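You operate a simulated robot arm through the tools that you are given. There is no shell and no other tool. Be economical: measure what you need, move in short steps, check, and stop when the job is done.

The job below is to be done with a simulated two-armed robot. You get a single attempt, and the scene is never put back.

Task
Wipe up the spill on the worktop with the small towel and put it back.

Only the result counts: the job must be done as asked and must still hold three seconds after the hand-in. Knocking over, shifting, dropping, spilling or breaking anything else fails it. Flat cloth is picked up by pressing the open fingertips on it (5 to 10 N) and closing them slowly along it; thin cloth reads only 2 to 8 mm in the jaws.

Robot
Two 7-joint arms with two-finger parallel grippers on one trunk, on a base that drives. Base frame: it is fixed to the floor where the robot stands at the start and does not move with it; the origin is under the middle of the robot, x ahead of it, y to its left, z up. Readings come in cm, degrees, newtons and seconds.
The left shoulder is at the start at [7, 13.4, 122.6], the right one opposite. Payload 1.57 kg a hand.
The TCP of each hand is the grasp point between the finger pads, 3 cm short of the fingertips. In the tool frame z runs along the fingers and y along their closing line. Largest opening 8 cm; finger width 1.7, thickness 1.2; the body of the gripper, 4 by 8.2 cm, starts 8 cm behind the TCP.
Orientation is told as [roll, pitch, yaw] about the base's x, y, z axes, in that order, counted from this pose: with the fingers straight down and closing along the base's y, the tool's x points along the base's -x, its y along +y and its z along -z.

Tools
- The arms move only by the tool apply_moves. It takes "left_increments", "right_increments" or both (then of equal length, played together; a hand with none holds still); each is a list of rows, each a list of 7 numbers: the closure in counts, from 0 (fully open) to 255 (shut), then the shift along the base's x, y, z in units of 40 mm (1.0 is 40 mm), then the turn, a rotation vector about the base's x, y, z in units of 4 degrees (1.0 is 4 degrees). In form: [[gripper, tx, ty, tz, rx, ry, rz], ...]. A call has 1 to 8 rows; each row shifts and turns the commanded pose from where the row before left it. A call with a number of a shift or a turn outside -1 to 1 is refused whole. Each row takes 0.2 s and may step no farther than 5 cm and 8.6 degrees from the row before; otherwise, or with a gripper value out of range, the whole call is refused. Where a pose cannot be reached the arm comes as near as it can. A force on the tool above 40 N (or 10 N above the force at the start of the call, whichever is more), or a blocked arm, ends the call early, and 0.2 s more pass. Each finger travels about 15.3 cm/s and halts on what it meets, pressing with about 35 N; the grip force reading is that of the motor and also rises with nothing between the fingers. The clock runs only during rows and for 0.2 s after the last one: add rows that do not move to give the fingers time. The reply holds the time, the measured pose of the TCP, the force on the tool along the base axes, the opening and the grip force, in the units named above and with some noise.
- Cameras (640 x 400 px; columns grow to the right, rows downward): "scene" is now at [11.55, 4.65, 143.69]; the picture's right is [0.56, -0.83, -0.00], its down [-0.62, -0.41, -0.67] and it looks along [0.55, 0.37, -0.74] (base axes); focal length 261 px, centre (320, 200). "left" rides on the left gripper at [7.2, 0.7, -12.2] in its tool frame; the picture's right is [-0.09, 1.00, 0.00], its down [-0.84, -0.08, -0.54] and it looks along [-0.54, -0.05, 0.84] (tool axes); focal length 238 px, centre (320, 200). "right" rides on the right gripper at [7.2, -0.7, -12.2] in its tool frame; the picture's right is [0.09, 1.00, 0.00], its down [-0.84, 0.08, -0.54] and it looks along [-0.54, 0.05, 0.84] (tool axes); focal length 238 px, centre (320, 200). There is no depth. A picture from a camera that has moved, and an enlarged one, comes with that camera's place and axes in the base frame and with its lens.
- get_image(camera): a new picture of that camera. It takes no simulated time.
- raise_lower(by): slides the trunk up (or, below 0, down) by that many cm; the arms and the scene camera ride with it, the base frame stays. It gives what a move gives, with no picture.
- drive_base(legs): drives the robot by 1 to 6 legs, each [ahead, left, turn to the left] in cm, cm and degrees, along the robot's own axes; the way and the turn of a leg run together, so that a leg with both is an arc; at most 150 cm and 180 degrees a leg. The arms and the cameras ride along, it lands a little off, and it stops where it bumps. It gives what a move gives.
- turn_head(pan, tilt): turns the head with the scene camera to pan (to the left, within 86 degrees either way) and tilt (down, from -29 to 69), counted from straight ahead of the robot. It gives what a move gives.
- zoom(camera, box): a new picture of the part [left, top, right, bottom] of that camera's present view, enlarged. It takes no simulated time.
- finish_job(): hands the job in; it is judged then, once.

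Go step by step. Nothing tells you exact positions but the pictures and the camera data: compare them with the known pose of the tool, close in by small moves and look again before you grip or let go. The budget is 120 turns and 92 pictures, counting those below and the enlarged ones. Unless the task says otherwise, let go and move clear before handing in, and close with one line.

The tools are called after "Emit:" as name(argument=value, ...) on one line, values as JSON. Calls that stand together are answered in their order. apply_moves: Moves the arms, as the interface text tells. Its arguments: {"type":"object","properties":{"left_increments":{"type":"array"},"right_increments":{"type":"array"}},"required":[]} The other tools are called the same way: raise_lower (by) slides the trunk up or down; drive_base (legs) drives the base; turn_head (pan, tilt) turns the head that bears the scene camera; get_image (camera) takes a picture; zoom (camera, box) takes an enlarged picture of a part of a camera's view; finish_job () hands the job in.

At the start:

```text
clock: 0.0
left_tool_pos: [37.34, 40.97, 118.99]
left_tcp_rot: [0.0, 0.0, 0.0]
left_ft_force: [0.1, 0.0, -0.6]
left_gripper_width: 8.0
left_grasp_force: 0.1
right_tool_pos: [41.67, -0.55, 110.97]
right_tcp_rot: [0.0, 0.0, 0.1]
right_ft_force: [0.5, -0.5, 0.3]
right_gripper_width: 7.99
right_grasp_force: 0.1
trunk travel left (down, up): [-80.0, 14.0]
robot x, y, heading: [0.08, 0.24, 0.1]
head pan, tilt: [33.9, 48.1]
```

scene: 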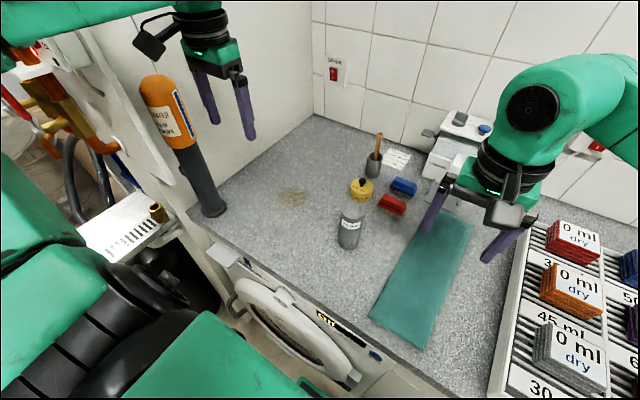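
right: 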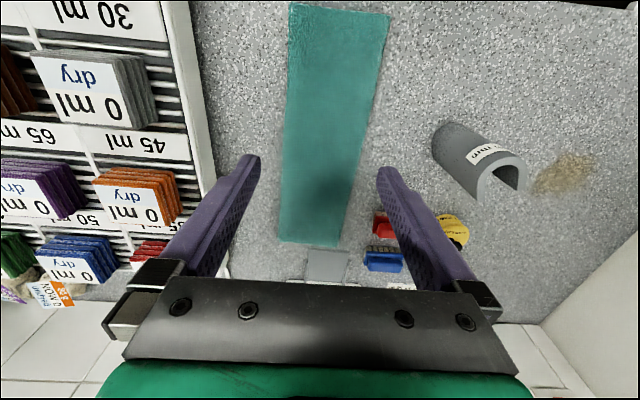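
left: 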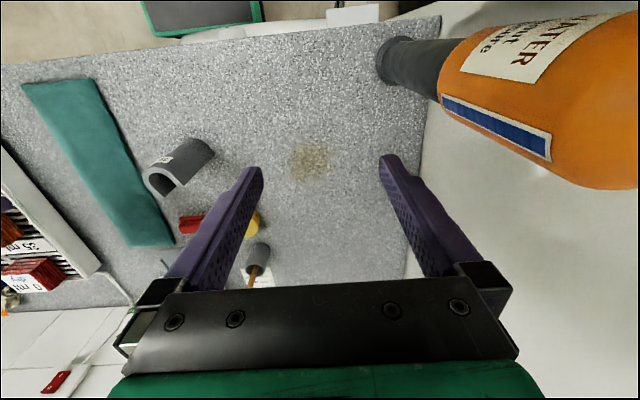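

I see a brownish spill on the worktop, a long teal cloth, and a rack with coloured items marked "0 ml dry". I'll look closer before deciding which is the small towel.

Emit:
zoom(camera="scene", box=[480, 200, 640, 400])

Emit:
zoom(camera="scene", box=[240, 110, 500, 270])

Emit:
zoom(camera="right", box=[240, 0, 640, 290])

```text
2.00 times, centred on (560, 300) of scene
camera zoom: at [11.55, 4.65, 143.69], right [0.56, -0.83, 0.0], down [-0.62, -0.41, -0.67], along [0.55, 0.37, -0.74], focal length 523 px, centre (-160, 0)
```

zoom: 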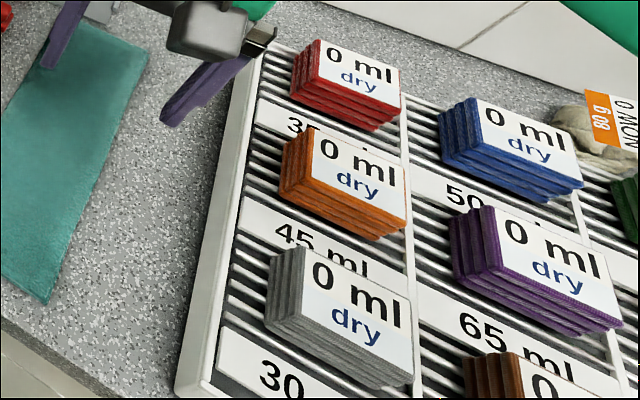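

```text
2.46 times, centred on (370, 190) of scene
camera zoom: at [11.55, 4.65, 143.69], right [0.56, -0.83, 0.0], down [-0.62, -0.41, -0.67], along [0.55, 0.37, -0.74], focal length 644 px, centre (197, 225)
```

zoom: 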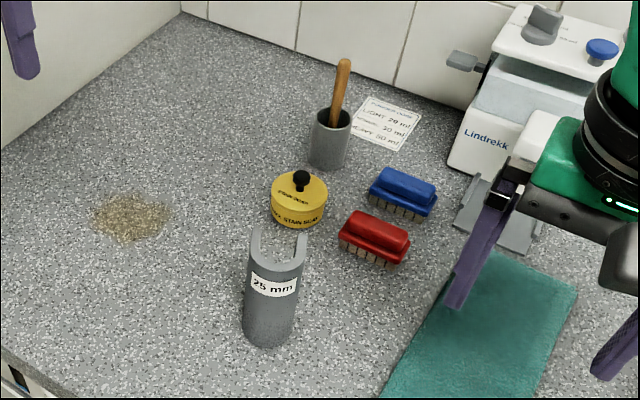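

```text
1.38 times, centred on (440, 145) of right
camera zoom: at [34.54, -1.24, 123.04], right [-0.09, 1.0, 0.0], down [0.84, 0.08, 0.54], along [0.54, 0.05, -0.84], focal length 329 px, centre (154, 276)
```

zoom: 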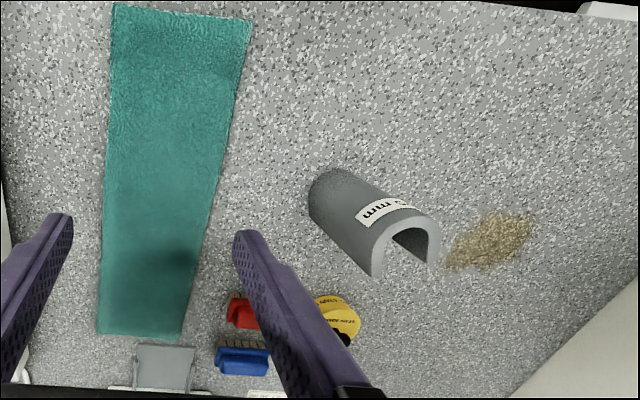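

The teal cloth may be the towel, but there may be others. I'll read the note and look around with the head.

Emit:
turn_head(pan=60, tilt=45)

Emit:
get_image(camera="scene")

Emit:
turn_head(pan=-30, tilt=40)

Emit:
get_image(camera="scene")

Emit:
turn_head(pan=5, tilt=60)

Emit:
get_image(camera="scene")

```text
clock: 0.9
left_tool_pos: [37.29, 40.94, 118.95]
left_tcp_rot: [0.1, 0.0, 0.1]
left_ft_force: [-0.5, 0.5, 0.1]
left_gripper_width: 8.02
left_grasp_force: 0.0
right_tool_pos: [41.79, -0.58, 110.97]
right_tcp_rot: [0.1, 0.1, 0.0]
right_ft_force: [0.0, 0.6, 0.2]
right_gripper_width: 8.01
right_grasp_force: 0.0
trunk travel left (down, up): [-80.0, 14.0]
robot x, y, heading: [0.15, 0.07, 0.0]
head pan, tilt: [60.0, 45.0]
```

```text
85 pictures are left
camera scene: at [9.08, 7.31, 144.12], right [0.87, -0.5, 0.0], down [-0.35, -0.61, -0.71], along [0.35, 0.61, -0.71], focal length 261 px, centre (320, 200)
```

scene: 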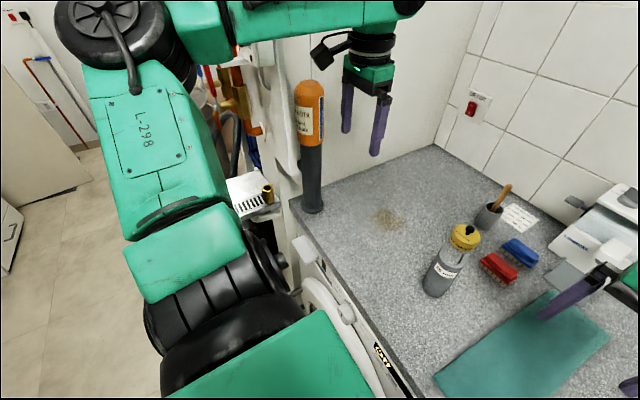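

```text
clock: 2.5
left_tool_pos: [37.27, 41.01, 119.0]
left_tcp_rot: [0.0, 0.0, -0.1]
left_ft_force: [0.3, 0.2, -0.4]
left_gripper_width: 8.02
left_grasp_force: 0.0
right_tool_pos: [41.75, -0.54, 111.01]
right_tcp_rot: [0.0, 0.0, 0.0]
right_ft_force: [-0.1, -0.3, 0.5]
right_gripper_width: 8.01
right_grasp_force: 0.0
trunk travel left (down, up): [-80.0, 14.0]
robot x, y, heading: [0.29, 0.07, -0.3]
head pan, tilt: [-30.0, 40.0]
```

```text
84 pictures are left
camera scene: at [12.38, -3.96, 144.85], right [-0.5, -0.87, 0.0], down [-0.56, 0.32, -0.77], along [0.66, -0.38, -0.64], focal length 261 px, centre (320, 200)
```

scene: 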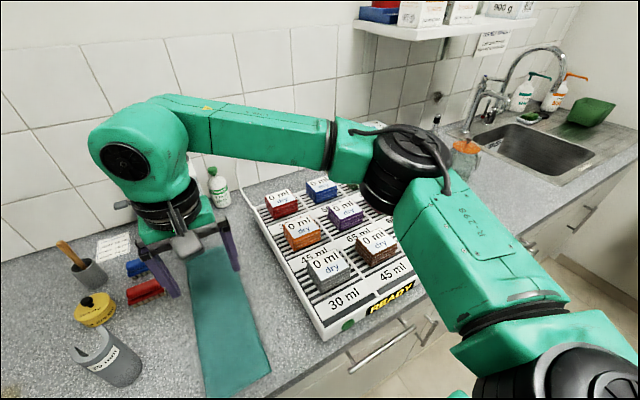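

```text
clock: 3.6
left_tool_pos: [37.25, 41.0, 118.91]
left_tcp_rot: [0.0, 0.0, 0.0]
left_ft_force: [-0.7, -0.1, 0.7]
left_gripper_width: 7.99
left_grasp_force: 0.0
right_tool_pos: [41.67, -0.51, 111.04]
right_tcp_rot: [0.0, 0.1, 0.0]
right_ft_force: [0.3, 0.2, 0.7]
right_gripper_width: 7.99
right_grasp_force: 0.0
trunk travel left (down, up): [-80.0, 14.0]
robot x, y, heading: [-0.01, -0.08, 0.1]
head pan, tilt: [5.0, 60.0]
```

```text
83 pictures are left
camera scene: at [11.65, 0.85, 142.18], right [0.09, -1.0, 0.0], down [-0.86, -0.07, -0.5], along [0.5, 0.04, -0.87], focal length 261 px, centre (320, 200)
```

scene: 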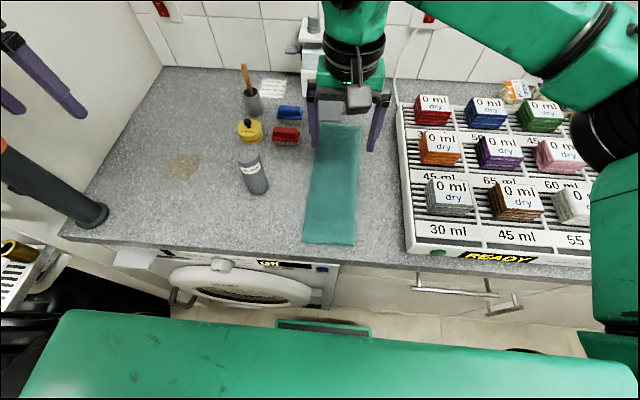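

Pads in a rack on the right, one teal towel lying flat on the bench. I'll read the notes before deciding.

Emit:
zoom(camera="scene", box=[390, 80, 610, 260])

Emit:
zoom(camera="scene", box=[220, 60, 400, 260])

Emit:
turn_head(pan=-55, tilt=25)

Emit:
get_image(camera="scene")

```text
2.22 times, centred on (500, 170) of scene
camera zoom: at [11.65, 0.85, 142.18], right [0.09, -1.0, 0.0], down [-0.86, -0.07, -0.5], along [0.5, 0.04, -0.87], focal length 581 px, centre (-80, 267)
```

zoom: 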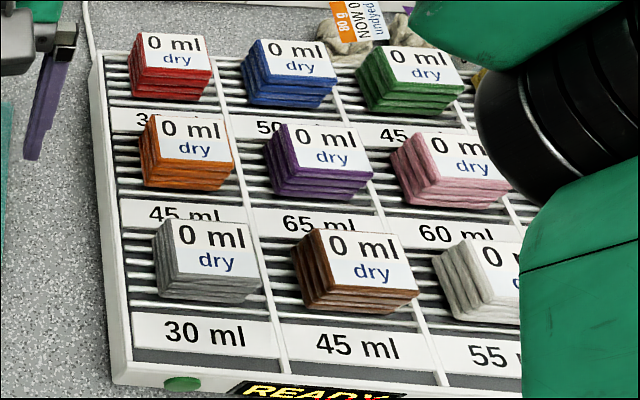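

```text
2.00 times, centred on (310, 160) of scene
camera zoom: at [11.65, 0.85, 142.18], right [0.09, -1.0, 0.0], down [-0.86, -0.07, -0.5], along [0.5, 0.04, -0.87], focal length 523 px, centre (340, 280)
```

zoom: 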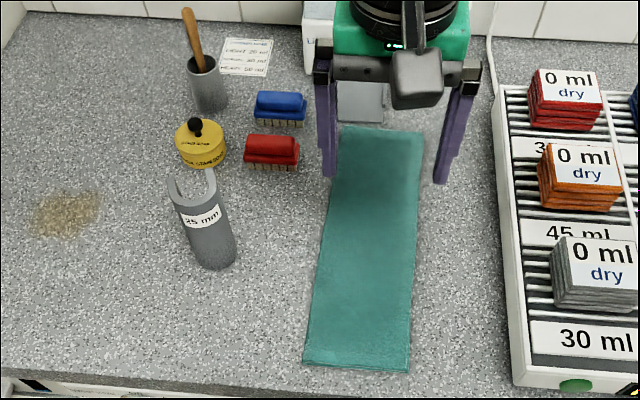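

```text
clock: 4.9
left_tool_pos: [37.24, 40.95, 118.8]
left_tcp_rot: [0.0, 0.0, 0.1]
left_ft_force: [0.3, -0.5, -0.9]
left_gripper_width: 8.01
left_grasp_force: 0.1
right_tool_pos: [41.7, -0.58, 110.91]
right_tcp_rot: [0.0, 0.0, 0.0]
right_ft_force: [-1.4, 0.2, -0.1]
right_gripper_width: 8.01
right_grasp_force: 0.0
trunk travel left (down, up): [-80.0, 14.0]
robot x, y, heading: [-0.2, 0.04, 0.1]
head pan, tilt: [-55.0, 25.0]
```

```text
80 pictures are left
camera scene: at [10.31, -7.26, 147.18], right [-0.82, -0.57, 0.0], down [-0.24, 0.35, -0.91], along [0.52, -0.74, -0.42], focal length 261 px, centre (320, 200)
```

scene: 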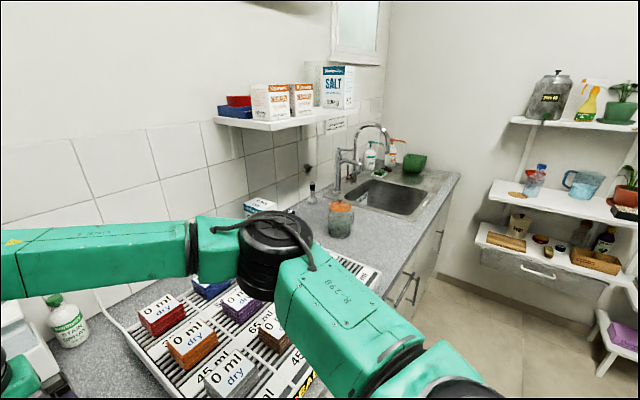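

The teal cloth (x 33–70, y −6.5…6) is the towel, and the spill is near (51, 41). I'll move the right hand out of the way to the right and bring the left hand above the towel's near end.

Emit:
apply_moves(left_increments=[[0, 0, -1, 0, 0, 0, 0], [0, 0, -1, 0, 0, 0, 0], [0, 0, -1, 0, 0, 0, 0], [0, 0, -1, 0, 0, 0, 0], [0, 0, -1, 0, 0, 0, 0], [0, 0, -1, 0, 0, 0, 0], [0, 0, -1, 0, 0, 0, 0], [0, 0, -1, 0, 0, 0, 0]], right_increments=[[0, 0, -1, 0.5, 0, 0, 0], [0, 0, -1, 0.5, 0, 0, 0], [0, 0, -1, 0.5, 0, 0, 0], [0, 0, -1, 0.3, 0, 0, 0], [0, 0, -1, 0, 0, 0, 0], [0, 0, -1, 0, 0, 0, 0], [0, 0, -0.7, 0, 0, 0, 0], [0, 0, 0, 0, 0, 0, 0]])

Emit:
turn_head(pan=12, tilt=58)

Emit:
get_image(camera="scene")

Emit:
get_image(camera="left")

```text
clock: 6.7
left_tool_pos: [37.36, 8.59, 118.85]
left_tcp_rot: [0.0, 0.0, 0.1]
left_ft_force: [0.2, -0.4, 0.0]
left_gripper_width: 8.01
left_grasp_force: 0.0
right_tool_pos: [41.76, -27.51, 118.11]
right_tcp_rot: [0.1, 0.1, 0.0]
right_ft_force: [0.3, 0.1, -0.3]
right_gripper_width: 8.01
right_grasp_force: 0.1
trunk travel left (down, up): [-80.0, 14.0]
robot x, y, heading: [-0.04, -0.0, 0.1]
head pan, tilt: [-55.0, 25.0]
```

```text
clock: 8.0
left_tool_pos: [37.34, 8.94, 118.96]
left_tcp_rot: [0.0, 0.1, -0.1]
left_ft_force: [0.0, 0.4, -0.9]
left_gripper_width: 7.99
left_grasp_force: 0.1
right_tool_pos: [41.72, -27.3, 118.16]
right_tcp_rot: [0.0, 0.1, 0.1]
right_ft_force: [0.0, -0.1, 0.5]
right_gripper_width: 7.99
right_grasp_force: 0.1
trunk travel left (down, up): [-80.0, 14.0]
robot x, y, heading: [-0.01, 0.18, -0.0]
head pan, tilt: [12.0, 58.0]
```

```text
79 pictures are left
camera scene: at [11.76, 1.7, 142.42], right [0.21, -0.98, 0.0], down [-0.83, -0.18, -0.53], along [0.52, 0.11, -0.85], focal length 261 px, centre (320, 200)
```

scene: 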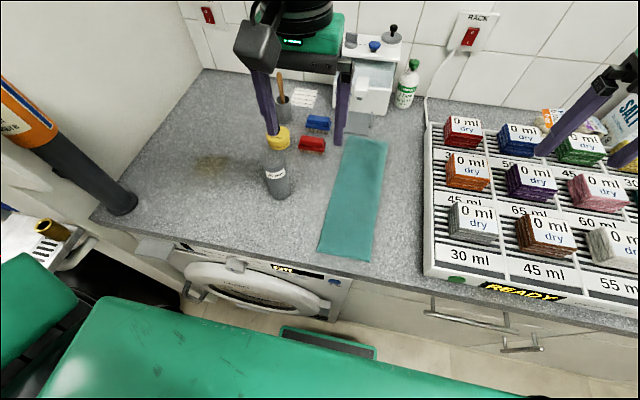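

```text
78 pictures are left
camera left: at [30.15, 9.64, 131.28], right [0.09, 1.0, 0.0], down [0.84, -0.08, 0.54], along [0.54, -0.05, -0.84], focal length 238 px, centre (320, 200)
```

left: 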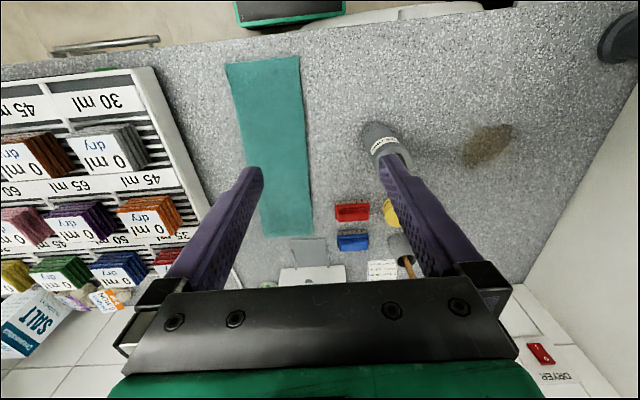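

Path clear. Lower the left hand above the near end of the towel with fingers partly closed, then check.

Emit:
apply_moves(left_increments=[[80, -0.03, -0.35, -0.9, 0, 0, 0], [80, -0.03, -0.35, -0.9, 0, 0, 0], [80, -0.03, -0.35, -0.9, 0, 0, 0], [80, -0.03, -0.35, -0.9, 0, 0, 0], [80, -0.03, -0.35, -0.9, 0, 0, 0], [80, -0.03, -0.35, -0.9, 0, 0, 0], [80, 0, 0, 0, 0, 0, 0]])

Emit:
get_image(camera="left")

Emit:
zoom(camera="scene", box=[240, 130, 440, 290])

```text
clock: 9.6
left_tool_pos: [35.41, 4.64, 98.81]
left_tcp_rot: [-0.2, -0.1, 0.0]
left_ft_force: [0.3, 0.3, -0.6]
left_gripper_width: 5.48
left_grasp_force: 0.0
left hand out of reach, approached as far as the arm can: row 5, 6
right_tool_pos: [41.77, -27.39, 118.17]
right_tcp_rot: [0.0, 0.0, 0.0]
right_ft_force: [-0.7, -0.1, 0.5]
right_gripper_width: 7.97
right_grasp_force: 0.0
trunk travel left (down, up): [-80.0, 14.0]
robot x, y, heading: [-0.03, 0.12, -0.1]
head pan, tilt: [12.0, 58.0]
```

```text
77 pictures are left
camera left: at [28.22, 5.36, 111.01], right [0.09, 1.0, 0.0], down [0.84, -0.07, 0.54], along [0.54, -0.05, -0.84], focal length 238 px, centre (320, 200)
```

left: 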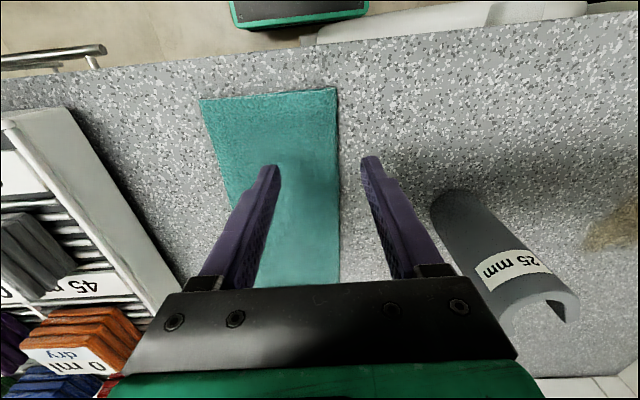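

```text
2.50 times, centred on (340, 210) of scene
camera zoom: at [11.8, 1.68, 142.41], right [0.21, -0.98, 0.0], down [-0.83, -0.18, -0.53], along [0.52, 0.11, -0.85], focal length 654 px, centre (270, 175)
```

zoom: 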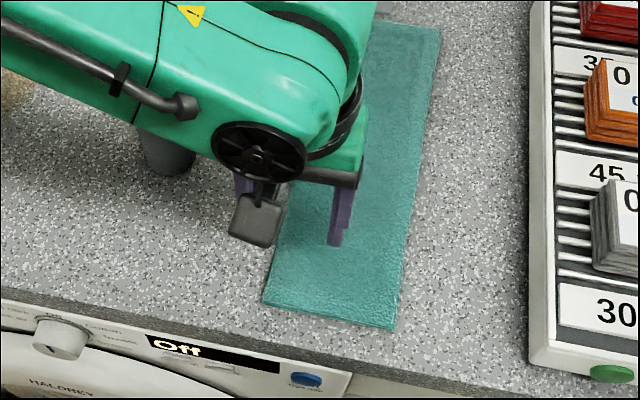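

The left arm is near its inner limit here. I'll raise the hand and look right before driving a little to the right.

Emit:
apply_moves(left_increments=[[80, 0.1, 0.2, 1, 0, 0, 0], [80, 0.1, 0.2, 1, 0, 0, 0], [80, 0.1, 0.2, 1, 0, 0, 0], [80, 0, 0.2, 1, 0, 0, 0], [80, 0, 0, 0, 0, 0, 0]], right_increments=[[0, -0.3, 0.6, 0.5, 0, 0, 0], [0, -0.3, 0.6, 0.5, 0, 0, 0], [0, -0.3, 0.4, 0.5, 0, 0, 0], [0, -0.3, 0.4, 0, 0, 0, 0], [0, 0, 0, 0, 0, 0, 0]])

Emit:
turn_head(pan=-60, tilt=45)

Emit:
get_image(camera="scene")

Emit:
get_image(camera="left")

```text
clock: 10.8
left_tool_pos: [36.71, 7.8, 114.87]
left_tcp_rot: [0.1, 0.0, 0.1]
left_ft_force: [-0.4, 0.2, 0.6]
left_gripper_width: 5.49
left_grasp_force: 0.0
right_tool_pos: [37.02, -19.41, 124.1]
right_tcp_rot: [0.0, 0.0, 0.0]
right_ft_force: [-0.3, 0.1, 0.4]
right_gripper_width: 7.96
right_grasp_force: 0.0
trunk travel left (down, up): [-80.0, 14.0]
robot x, y, heading: [0.08, -0.03, 0.2]
head pan, tilt: [12.0, 58.0]
```

```text
clock: 12.3
left_tool_pos: [36.76, 7.75, 114.85]
left_tcp_rot: [0.1, 0.0, 0.0]
left_ft_force: [-0.1, 0.0, -0.2]
left_gripper_width: 5.46
left_grasp_force: 0.0
right_tool_pos: [36.94, -19.28, 124.12]
right_tcp_rot: [-0.1, 0.1, 0.0]
right_ft_force: [-0.8, 0.4, 0.5]
right_gripper_width: 8.01
right_grasp_force: 0.1
trunk travel left (down, up): [-80.0, 14.0]
robot x, y, heading: [0.26, -0.13, -0.0]
head pan, tilt: [-60.0, 45.0]
```

```text
75 pictures are left
camera scene: at [9.09, -6.77, 144.12], right [-0.87, -0.5, 0.0], down [-0.35, 0.61, -0.71], along [0.35, -0.61, -0.71], focal length 261 px, centre (320, 200)
```

scene: 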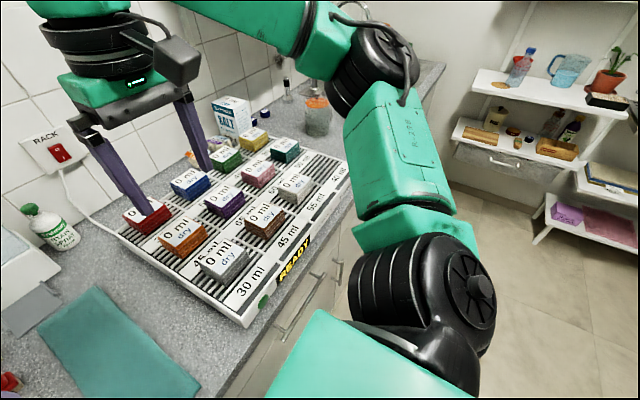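

```text
74 pictures are left
camera left: at [29.51, 8.47, 127.12], right [0.09, 1.0, 0.0], down [0.84, -0.08, 0.54], along [0.54, -0.05, -0.84], focal length 238 px, centre (320, 200)
```

left: 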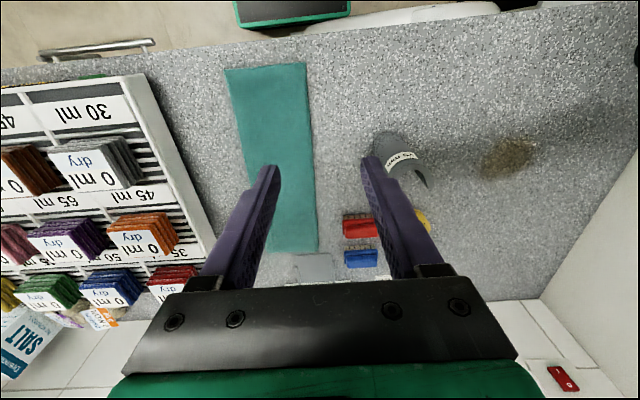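

The right side is clear; driving 12 cm right.

Emit:
drive_base(legs=[[0, -12, 0]])

Emit:
turn_head(pan=25, tilt=55)

Emit:
get_image(camera="scene")

Emit:
get_image(camera="left")

```text
clock: 13.5
left_tool_pos: [36.76, -3.99, 114.85]
left_tcp_rot: [-0.1, 0.0, 0.0]
left_ft_force: [-0.4, 0.2, 0.2]
left_gripper_width: 5.47
left_grasp_force: 0.1
right_tool_pos: [36.93, -31.21, 124.14]
right_tcp_rot: [-0.1, 0.0, -0.1]
right_ft_force: [-0.4, -0.3, -0.7]
right_gripper_width: 8.01
right_grasp_force: 0.1
trunk travel left (down, up): [-80.0, 14.0]
robot x, y, heading: [-0.38, -11.75, -0.0]
head pan, tilt: [-60.0, 45.0]
```

```text
clock: 15.1
left_tool_pos: [36.67, -4.3, 114.72]
left_tcp_rot: [0.0, 0.1, -0.1]
left_ft_force: [0.2, -0.2, -0.1]
left_gripper_width: 5.52
left_grasp_force: 0.0
right_tool_pos: [36.98, -31.41, 124.07]
right_tcp_rot: [0.1, 0.0, 0.0]
right_ft_force: [0.0, -0.2, 1.1]
right_gripper_width: 8.03
right_grasp_force: 0.0
trunk travel left (down, up): [-80.0, 14.0]
robot x, y, heading: [-0.05, -11.91, 0.1]
head pan, tilt: [25.0, 55.0]
```

```text
73 pictures are left
camera scene: at [11.55, -8.71, 142.78], right [0.42, -0.91, 0.0], down [-0.74, -0.35, -0.57], along [0.52, 0.24, -0.82], focal length 261 px, centre (320, 200)
```

scene: 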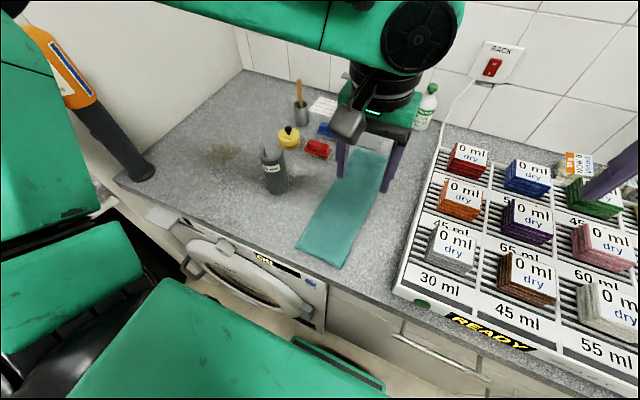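

```text
72 pictures are left
camera left: at [29.51, -3.55, 127.12], right [0.09, 1.0, 0.0], down [0.84, -0.08, 0.54], along [0.54, -0.05, -0.84], focal length 238 px, centre (320, 200)
```

left: 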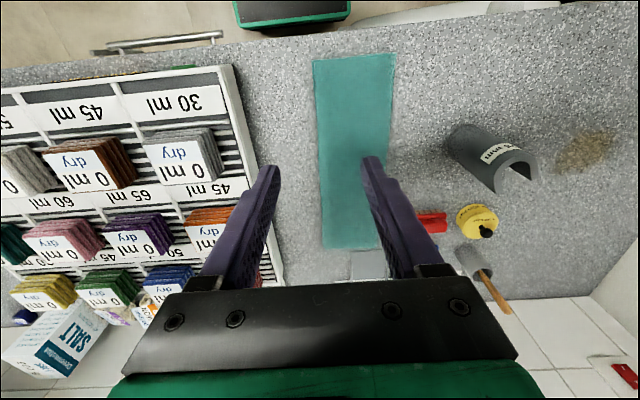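

Towel's near edge is at x≈32.5, centred at y≈1.4. Descending to just above it.

Emit:
apply_moves(left_increments=[[80, -0.03, 0.3, -0.9, 0, 0, 0], [80, -0.03, 0.3, -0.9, 0, 0, 0], [80, -0.03, 0.3, -0.9, 0, 0, 0], [80, -0.03, 0.3, -0.9, 0, 0, 0], [80, -0.03, 0.2, -0.9, 0, 0, 0], [80, -0.03, 0, -0.9, 0, 0, 0], [80, 0, 0, 0, 0, 0, 0]])

Emit:
get_image(camera="left")

Emit:
get_image(camera="scene")

```text
clock: 16.7
left_tool_pos: [35.85, 1.27, 93.45]
left_tcp_rot: [0.0, -0.3, 0.1]
left_ft_force: [1.3, 3.9, 30.2]
left_gripper_width: 5.39
left_grasp_force: 0.1
right_tool_pos: [36.83, -31.56, 124.22]
right_tcp_rot: [0.1, -0.2, 0.0]
right_ft_force: [0.1, -0.4, 0.1]
right_gripper_width: 8.01
right_grasp_force: 0.0
trunk travel left (down, up): [-80.0, 14.0]
robot x, y, heading: [0.02, -11.91, -0.0]
head pan, tilt: [25.0, 55.0]
```

```text
71 pictures are left
camera left: at [28.65, 1.94, 105.7], right [0.09, 1.0, 0.0], down [0.83, -0.08, 0.55], along [0.55, -0.05, -0.84], focal length 238 px, centre (320, 200)
```

left: 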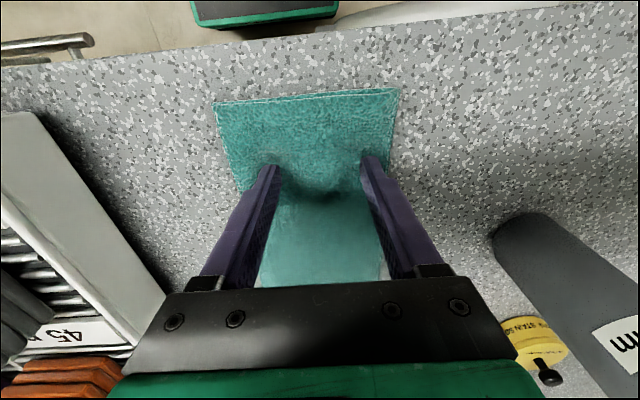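

```text
70 pictures are left
camera scene: at [11.3, -8.76, 142.85], right [0.42, -0.91, 0.0], down [-0.74, -0.35, -0.57], along [0.52, 0.24, -0.82], focal length 261 px, centre (320, 200)
```

scene: 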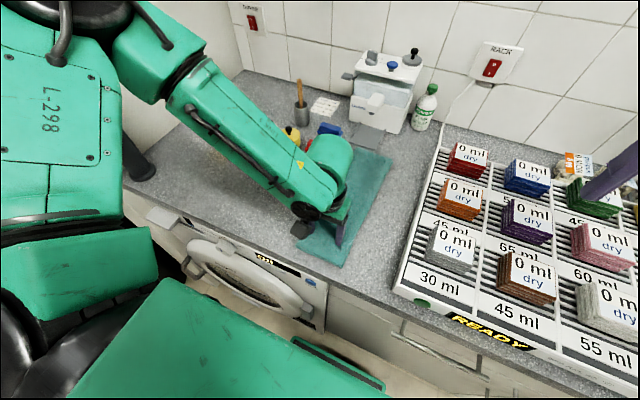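

Contact came earlier than expected: the towel top is at about z≈90.4. I'll ease off to a light press, then close slowly.

Emit:
apply_moves(left_increments=[[80, 0, 0, 0.04, 0, 0, 0], [80, 0, 0, 0, 0, 0, 0]])

```text
clock: 17.3
left_tool_pos: [35.85, 1.11, 93.45]
left_tcp_rot: [0.0, -0.2, 0.1]
left_ft_force: [4.5, 0.4, 19.1]
left_gripper_width: 5.45
left_grasp_force: 0.1
right_tool_pos: [36.82, -31.45, 124.15]
right_tcp_rot: [0.0, 0.0, -0.1]
right_ft_force: [-0.9, 0.0, 0.1]
right_gripper_width: 8.01
right_grasp_force: 0.2
trunk travel left (down, up): [-80.0, 14.0]
robot x, y, heading: [-0.13, -12.01, -0.0]
head pan, tilt: [25.0, 55.0]
```

Emit:
apply_moves(left_increments=[[80, 0, 0, 0.04, 0, 0, 0], [95, 0, 0, 0, 0, 0, 0], [110, 0, 0, 0, 0, 0, 0], [125, 0, 0, 0, 0, 0, 0]])

Emit:
get_image(camera="left")

```text
clock: 18.3
left_tool_pos: [35.78, 1.28, 93.76]
left_tcp_rot: [0.0, 0.0, 0.0]
left_ft_force: [-0.9, 1.1, 6.9]
left_gripper_width: 3.94
left_grasp_force: 0.1
right_tool_pos: [36.88, -31.46, 124.16]
right_tcp_rot: [0.1, 0.0, 0.0]
right_ft_force: [-0.9, 0.8, 0.7]
right_gripper_width: 8.02
right_grasp_force: 0.0
trunk travel left (down, up): [-80.0, 14.0]
robot x, y, heading: [-0.08, -12.12, -0.2]
head pan, tilt: [25.0, 55.0]
```

```text
69 pictures are left
camera left: at [28.63, 2.0, 105.9], right [0.09, 1.0, 0.0], down [0.84, -0.08, 0.54], along [0.54, -0.05, -0.84], focal length 238 px, centre (320, 200)
```

left: 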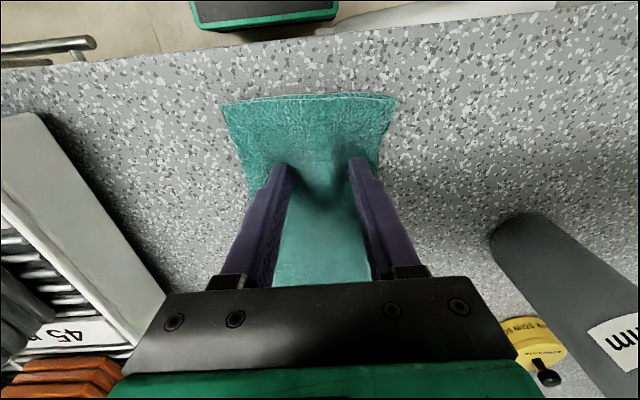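

The cloth is bunching between the fingers as intended; I keep closing.

Emit:
apply_moves(left_increments=[[142, 0, 0, 0, 0, 0, 0], [159, 0, 0, 0, 0, 0, 0], [176, 0, 0, 0, 0, 0, 0], [193, 0, 0, 0, 0, 0, 0], [210, 0, 0, 0, 0, 0, 0], [230, 0, 0, 0, 0, 0, 0], [255, 0, 0, 0, 0, 0, 0], [255, 0, 0, 0, 0, 0, 0]])

Emit:
get_image(camera="left")

```text
clock: 20.1
left_tool_pos: [35.85, 1.27, 93.59]
left_tcp_rot: [-0.1, 0.0, 0.0]
left_ft_force: [0.3, -1.0, 4.3]
left_gripper_width: 0.89
left_grasp_force: 27.6
right_tool_pos: [36.84, -31.45, 124.19]
right_tcp_rot: [0.0, -0.1, 0.0]
right_ft_force: [-0.6, 0.4, 0.1]
right_gripper_width: 8.01
right_grasp_force: 0.1
trunk travel left (down, up): [-80.0, 14.0]
robot x, y, heading: [0.56, -12.25, 0.0]
head pan, tilt: [25.0, 55.0]
```

```text
68 pictures are left
camera left: at [28.71, 2.0, 105.91], right [0.09, 1.0, 0.0], down [0.84, -0.08, 0.54], along [0.54, -0.05, -0.84], focal length 238 px, centre (320, 200)
```

left: 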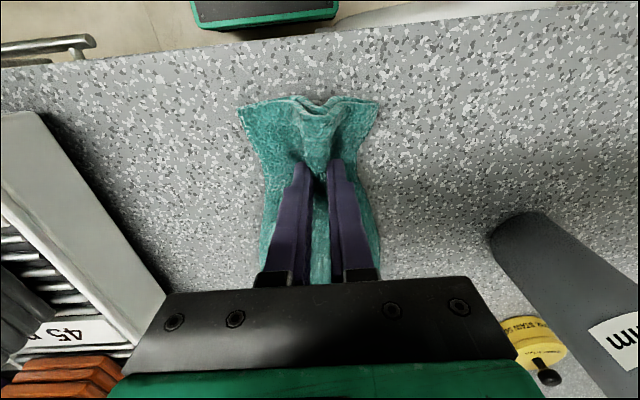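

Good grip (0.9 cm of bunched cloth). Now I peel it up, moving slightly forward as it rises.

Emit:
apply_moves(left_increments=[[255, 0.1, 0, 0.6, 0, 0, 0], [255, 0.2, 0, 0.8, 0, 0, 0], [255, 0.3, 0, 0.8, 0, 0, 0], [255, 0.3, 0, 0.8, 0, 0, 0], [255, 0.3, 0, 0.8, 0, 0, 0], [255, 0.3, 0, 0.8, 0, 0, 0], [255, 0, 0, 0, 0, 0, 0]])

Emit:
get_image(camera="scene")

Emit:
get_image(camera="left")

```text
clock: 21.7
left_tool_pos: [42.03, 1.36, 111.88]
left_tcp_rot: [0.0, -0.1, 0.0]
left_ft_force: [-0.1, 0.0, -0.3]
left_gripper_width: 0.83
left_grasp_force: 27.6
right_tool_pos: [36.87, -31.35, 124.08]
right_tcp_rot: [-0.1, 0.0, -0.1]
right_ft_force: [0.0, -0.3, 0.1]
right_gripper_width: 8.01
right_grasp_force: 0.1
trunk travel left (down, up): [-80.0, 14.0]
robot x, y, heading: [0.03, -12.07, -0.0]
head pan, tilt: [25.0, 55.0]
```

```text
67 pictures are left
camera scene: at [11.56, -8.69, 142.78], right [0.42, -0.91, 0.0], down [-0.74, -0.35, -0.57], along [0.52, 0.24, -0.82], focal length 261 px, centre (320, 200)
```

scene: 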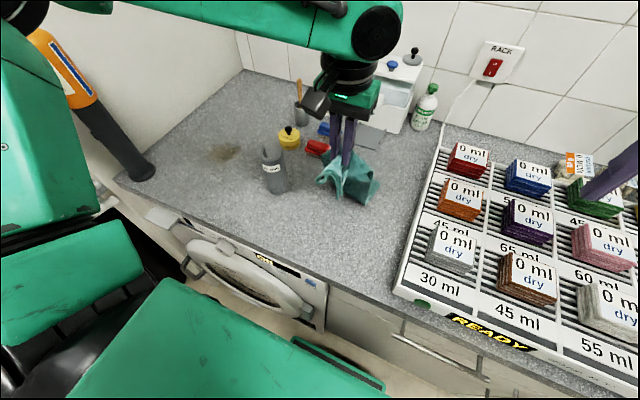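

```text
66 pictures are left
camera left: at [34.85, 2.06, 124.23], right [0.09, 1.0, 0.0], down [0.84, -0.08, 0.54], along [0.54, -0.05, -0.84], focal length 238 px, centre (320, 200)
```

left: 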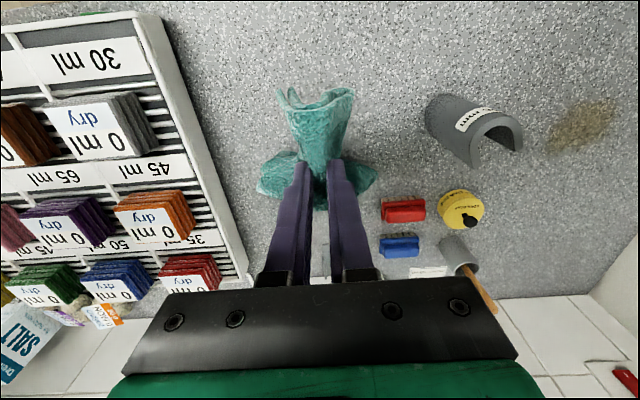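

Cloth is lifted; raise more and pull back towards me, to pass in front of the block.

Emit:
apply_moves(left_increments=[[255, -0.1, 0, 0.8, 0, 0, 0], [255, -0.2, 0, 0.8, 0, 0, 0], [255, -0.2, 0, 0.8, 0, 0, 0], [255, -0.2, 0, 0.8, 0, 0, 0], [255, -0.2, 0, 0.6, 0, 0, 0], [255, -0.2, 0, 0.2, 0, 0, 0], [255, 0, 0, 0, 0, 0, 0]])

Emit:
get_image(camera="scene")

Emit:
get_image(camera="left")

Emit:
get_image(camera="right")

```text
clock: 23.3
left_tool_pos: [37.52, 1.37, 128.17]
left_tcp_rot: [0.1, 0.0, 0.0]
left_ft_force: [0.0, -0.1, -1.0]
left_gripper_width: 0.83
left_grasp_force: 26.9
right_tool_pos: [36.97, -31.48, 124.13]
right_tcp_rot: [-0.1, 0.1, 0.0]
right_ft_force: [-0.5, -0.1, 0.3]
right_gripper_width: 8.04
right_grasp_force: 0.1
trunk travel left (down, up): [-80.0, 14.0]
robot x, y, heading: [-0.08, -11.92, 0.1]
head pan, tilt: [25.0, 55.0]
```

```text
65 pictures are left
camera scene: at [11.56, -8.71, 142.78], right [0.42, -0.91, 0.0], down [-0.74, -0.35, -0.57], along [0.52, 0.24, -0.82], focal length 261 px, centre (320, 200)
```

scene: 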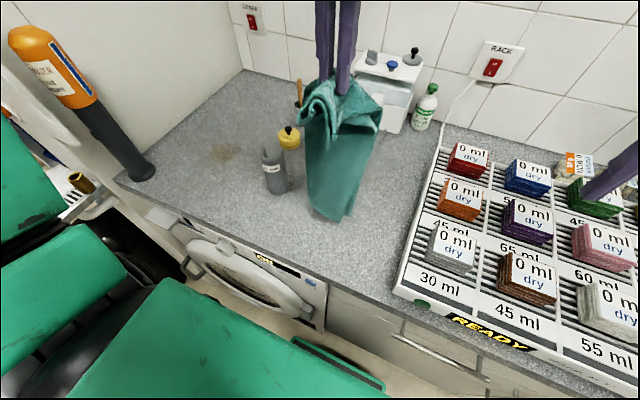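

```text
64 pictures are left
camera left: at [30.39, 2.06, 140.32], right [0.09, 1.0, 0.0], down [0.84, -0.08, 0.54], along [0.54, -0.05, -0.84], focal length 238 px, centre (320, 200)
```

left: 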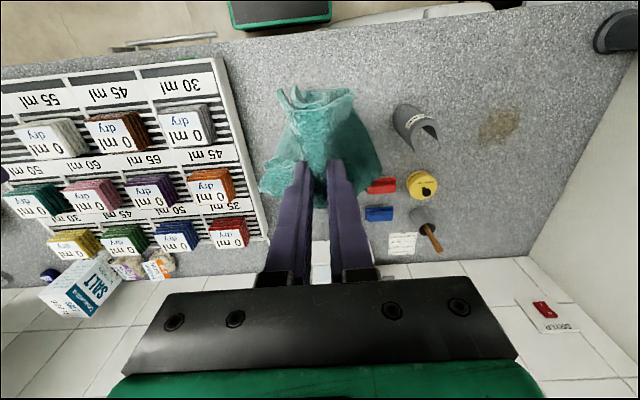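

```text
63 pictures are left
camera right: at [29.79, -32.07, 136.17], right [-0.09, 1.0, 0.0], down [0.84, 0.08, 0.54], along [0.54, 0.05, -0.84], focal length 238 px, centre (320, 200)
```

right: 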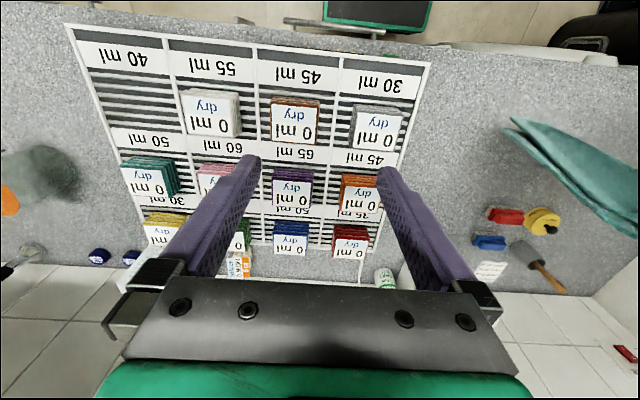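

Cloth hangs freely with its bottom near z≈97. I'll raise the trunk 12 cm so that it clears the block, then drive left, back to the start.

Emit:
raise_lower(by=12)

Emit:
drive_base(legs=[[0, 12, 0]])

Emit:
turn_head(pan=55, tilt=60)

Emit:
get_image(camera="scene")

```text
clock: 24.8
left_tool_pos: [37.62, 1.36, 139.99]
left_tcp_rot: [0.0, 0.0, 0.0]
left_ft_force: [0.0, 0.5, -0.1]
left_gripper_width: 0.84
left_grasp_force: 26.7
right_tool_pos: [37.0, -31.54, 136.04]
right_tcp_rot: [0.0, 0.0, 0.0]
right_ft_force: [0.2, 0.2, -0.6]
right_gripper_width: 8.02
right_grasp_force: 0.0
trunk travel left (down, up): [-92.0, 2.0]
robot x, y, heading: [-0.06, -12.27, 0.2]
head pan, tilt: [25.0, 55.0]
```

```text
clock: 26.1
left_tool_pos: [37.58, 12.56, 140.03]
left_tcp_rot: [0.3, 0.0, -0.1]
left_ft_force: [-0.9, -0.5, -1.4]
left_gripper_width: 0.84
left_grasp_force: 26.9
right_tool_pos: [36.85, -20.28, 135.94]
right_tcp_rot: [0.3, 0.0, -0.2]
right_ft_force: [0.4, -0.1, 0.0]
right_gripper_width: 7.99
right_grasp_force: 0.1
trunk travel left (down, up): [-92.0, 2.0]
robot x, y, heading: [-0.14, -0.06, 0.1]
head pan, tilt: [25.0, 55.0]
```

```text
clock: 27.0
left_tool_pos: [37.57, 13.25, 139.99]
left_tcp_rot: [-0.1, 0.0, -0.1]
left_ft_force: [0.2, -0.2, 0.4]
left_gripper_width: 0.86
left_grasp_force: 27.2
right_tool_pos: [36.97, -19.32, 136.08]
right_tcp_rot: [0.0, 0.0, -0.2]
right_ft_force: [-0.4, -0.5, 0.2]
right_gripper_width: 7.96
right_grasp_force: 0.0
trunk travel left (down, up): [-92.0, 2.0]
robot x, y, heading: [-0.08, -0.4, -0.2]
head pan, tilt: [55.0, 60.0]
```

```text
62 pictures are left
camera scene: at [8.87, 5.83, 154.17], right [0.82, -0.58, 0.0], down [-0.5, -0.71, -0.5], along [0.29, 0.41, -0.87], focal length 261 px, centre (320, 200)
```

scene: 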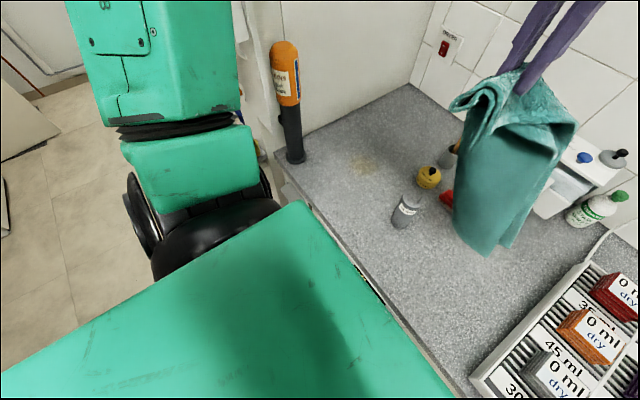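

Moving the hand left to above the spill's y, slowly to limit the swing.

Emit:
apply_moves(left_increments=[[255, 0, 0.4, 0, 0, 0, 0], [255, 0.05, 0.8, 0, 0, 0, 0], [255, 0.05, 0.9, 0, 0, 0, 0], [255, 0.05, 0.9, 0, 0, 0, 0], [255, 0.05, 0.9, 0, 0, 0, 0], [255, 0.05, 0.9, 0, 0, 0, 0], [255, 0.05, 0.8, 0, 0, 0, 0], [255, 0, 0.5, 0, 0, 0, 0]])

Emit:
get_image(camera="scene")

Emit:
get_image(camera="left")

```text
clock: 28.8
left_tool_pos: [38.76, 37.76, 140.0]
left_tcp_rot: [0.1, 0.0, -0.1]
left_ft_force: [0.4, 0.7, -0.5]
left_gripper_width: 0.84
left_grasp_force: 27.6
right_tool_pos: [36.98, -19.45, 136.2]
right_tcp_rot: [0.1, -0.1, -0.2]
right_ft_force: [0.6, 0.4, 0.0]
right_gripper_width: 8.01
right_grasp_force: 0.0
trunk travel left (down, up): [-92.0, 2.0]
robot x, y, heading: [0.13, 0.28, -0.2]
head pan, tilt: [55.0, 60.0]
```

```text
61 pictures are left
camera scene: at [8.87, 5.7, 154.17], right [0.82, -0.58, 0.0], down [-0.5, -0.71, -0.5], along [0.29, 0.41, -0.87], focal length 261 px, centre (320, 200)
```

scene: 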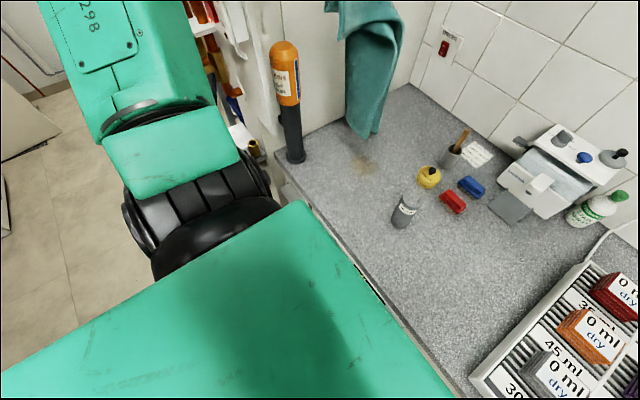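

```text
60 pictures are left
camera left: at [31.57, 38.45, 152.27], right [0.09, 1.0, 0.0], down [0.84, -0.08, 0.54], along [0.54, -0.05, -0.84], focal length 238 px, centre (320, 200)
```

left: 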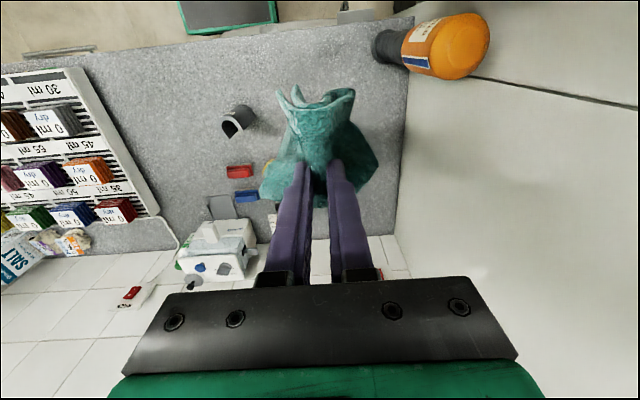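

Clear of the bottle. Now trunk back down, then forward over the spill.

Emit:
raise_lower(by=-12)

Emit:
apply_moves(left_increments=[[255, 0.4, 0.05, 0, 0, 0, 0], [255, 0.6, 0.05, 0, 0, 0, 0], [255, 0.6, 0.05, 0, 0, 0, 0], [255, 0.5, 0.05, 0, 0, 0, 0], [255, 0, 0, 0, 0, 0, 0]])

Emit:
get_image(camera="scene")

Emit:
get_image(camera="left")

```text
clock: 30.3
left_tool_pos: [38.74, 37.63, 128.0]
left_tcp_rot: [-0.1, 0.1, -0.1]
left_ft_force: [0.3, 0.4, -0.1]
left_gripper_width: 0.83
left_grasp_force: 27.4
right_tool_pos: [36.92, -19.52, 124.16]
right_tcp_rot: [0.0, -0.1, -0.3]
right_ft_force: [-1.6, -0.4, 0.3]
right_gripper_width: 8.02
right_grasp_force: 0.0
trunk travel left (down, up): [-80.0, 14.0]
robot x, y, heading: [0.21, -0.4, -0.2]
head pan, tilt: [55.0, 60.0]
```

```text
clock: 31.5
left_tool_pos: [47.13, 38.47, 127.91]
left_tcp_rot: [0.1, -0.1, -0.1]
left_ft_force: [-0.5, -0.1, 0.2]
left_gripper_width: 0.85
left_grasp_force: 26.7
right_tool_pos: [36.95, -19.47, 124.2]
right_tcp_rot: [0.1, 0.0, -0.3]
right_ft_force: [0.6, -0.4, -0.9]
right_gripper_width: 7.99
right_grasp_force: 0.0
trunk travel left (down, up): [-80.0, 14.0]
robot x, y, heading: [0.12, -0.32, 0.2]
head pan, tilt: [55.0, 60.0]
```

```text
59 pictures are left
camera scene: at [8.83, 5.63, 142.18], right [0.82, -0.58, 0.0], down [-0.5, -0.71, -0.5], along [0.29, 0.41, -0.87], focal length 261 px, centre (320, 200)
```

scene: 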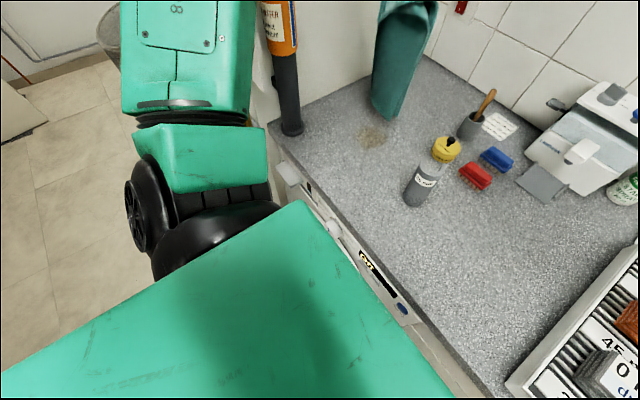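

```text
58 pictures are left
camera left: at [39.99, 39.16, 140.25], right [0.09, 1.0, 0.0], down [0.84, -0.08, 0.54], along [0.54, -0.05, -0.84], focal length 238 px, centre (320, 200)
```

left: 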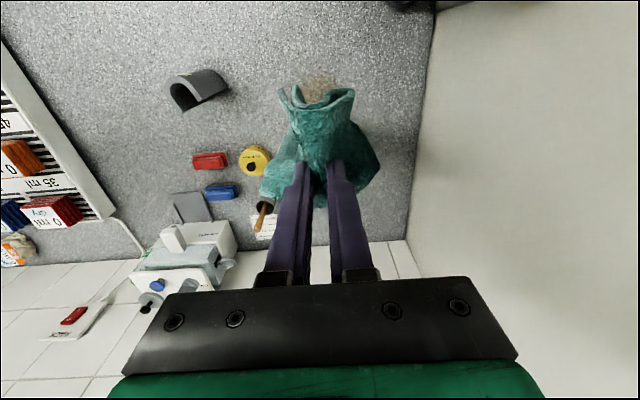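

Hand is right over the spill (~47, 38). Lowering the cloth in a heap onto it.

Emit:
apply_moves(left_increments=[[255, 0, 0, -0.5, 0, 0, 0], [255, 0, 0, -0.8, 0, 0, 0], [255, 0, 0, -0.8, 0, 0, 0], [255, 0, 0, -0.8, 0, 0, 0], [255, 0, 0, -0.8, 0, 0, 0], [255, 0, 0, -0.8, 0, 0, 0], [255, 0, 0, -0.8, 0, 0, 0], [255, 0, 0, -0.5, 0, 0, 0]])

Emit:
get_image(camera="scene")

Emit:
get_image(camera="left")

```text
clock: 33.3
left_tool_pos: [47.19, 38.32, 104.63]
left_tcp_rot: [0.0, -0.1, -0.2]
left_ft_force: [0.3, 0.0, 0.5]
left_gripper_width: 0.85
left_grasp_force: 26.7
right_tool_pos: [37.04, -19.56, 124.11]
right_tcp_rot: [0.1, 0.0, -0.1]
right_ft_force: [0.0, 0.0, 0.2]
right_gripper_width: 8.01
right_grasp_force: 0.1
trunk travel left (down, up): [-80.0, 14.0]
robot x, y, heading: [-0.5, -0.38, -0.1]
head pan, tilt: [55.0, 60.0]
```

```text
57 pictures are left
camera scene: at [8.89, 5.66, 142.18], right [0.82, -0.58, 0.0], down [-0.5, -0.71, -0.5], along [0.29, 0.41, -0.87], focal length 261 px, centre (320, 200)
```

scene: 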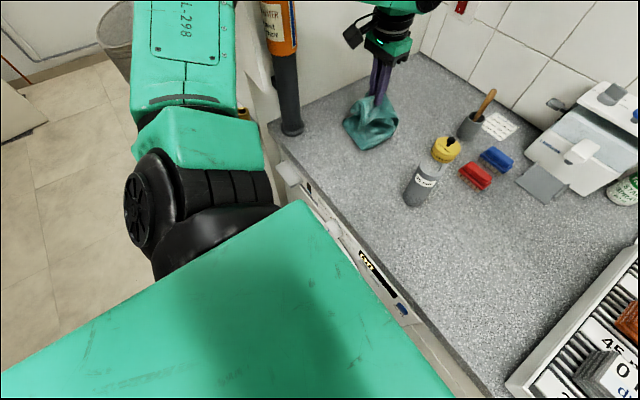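

```text
56 pictures are left
camera left: at [40.03, 39.06, 117.04], right [0.09, 1.0, 0.0], down [0.84, -0.08, 0.54], along [0.54, -0.05, -0.84], focal length 238 px, centre (320, 200)
```

left: 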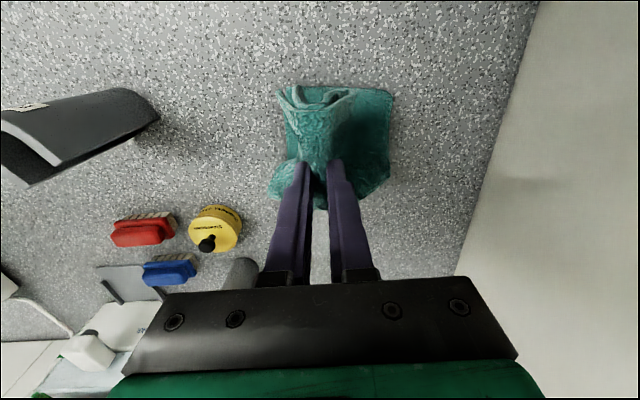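

The heap covers the spill. Lowering further to press.

Emit:
apply_moves(left_increments=[[255, 0, 0, -0.7, 0, 0, 0], [255, 0, 0, -0.7, 0, 0, 0], [255, 0, 0, -0.5, 0, 0, 0], [255, 0, 0, -0.3, 0, 0, 0], [255, 0, 0, 0, 0, 0, 0]])

Emit:
get_image(camera="left")

```text
clock: 34.5
left_tool_pos: [47.08, 38.43, 96.06]
left_tcp_rot: [0.1, -0.1, -0.1]
left_ft_force: [0.2, -0.1, 0.4]
left_gripper_width: 0.83
left_grasp_force: 27.6
right_tool_pos: [36.86, -19.57, 124.12]
right_tcp_rot: [0.0, -0.1, -0.3]
right_ft_force: [0.2, 0.4, -0.6]
right_gripper_width: 7.99
right_grasp_force: 0.1
trunk travel left (down, up): [-80.0, 14.0]
robot x, y, heading: [-0.24, -0.06, -0.1]
head pan, tilt: [55.0, 60.0]
```

```text
55 pictures are left
camera left: at [39.98, 39.12, 108.3], right [0.09, 1.0, 0.0], down [0.84, -0.08, 0.54], along [0.54, -0.05, -0.84], focal length 238 px, centre (320, 200)
```

left: 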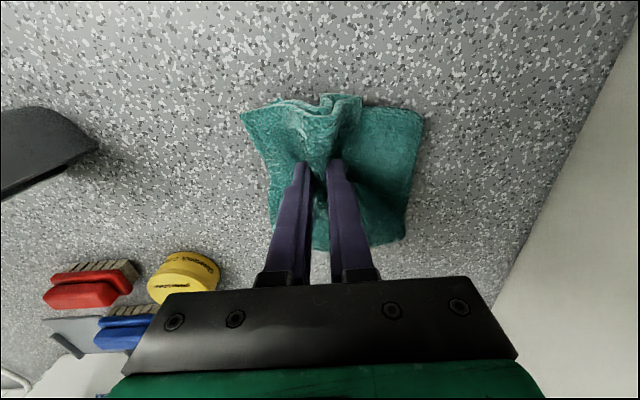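

Emit:
apply_moves(left_increments=[[255, 0, 0, -0.2, 0, 0, 0], [255, 0, 0, -0.15, 0, 0, 0], [255, 0, 0, -0.15, 0, 0, 0], [255, 0, 0, -0.1, 0, 0, 0], [255, 0, 0, 0, 0, 0, 0]])

```text
clock: 35.5
left_tool_pos: [47.24, 38.35, 94.53]
left_tcp_rot: [0.3, -1.1, -0.1]
left_ft_force: [-8.7, -1.6, 29.2]
left_gripper_width: 0.86
left_grasp_force: 27.3
right_tool_pos: [36.49, -19.76, 124.29]
right_tcp_rot: [0.2, -0.3, -0.2]
right_ft_force: [0.1, 0.5, 0.2]
right_gripper_width: 8.01
right_grasp_force: 0.0
trunk travel left (down, up): [-80.0, 14.0]
robot x, y, heading: [0.24, 0.17, -0.0]
head pan, tilt: [55.0, 60.0]
stopped in row 5 (left hand): the force on the tool passed its limit (the readings are from after the stop); the commanded pose is now the measured one
```

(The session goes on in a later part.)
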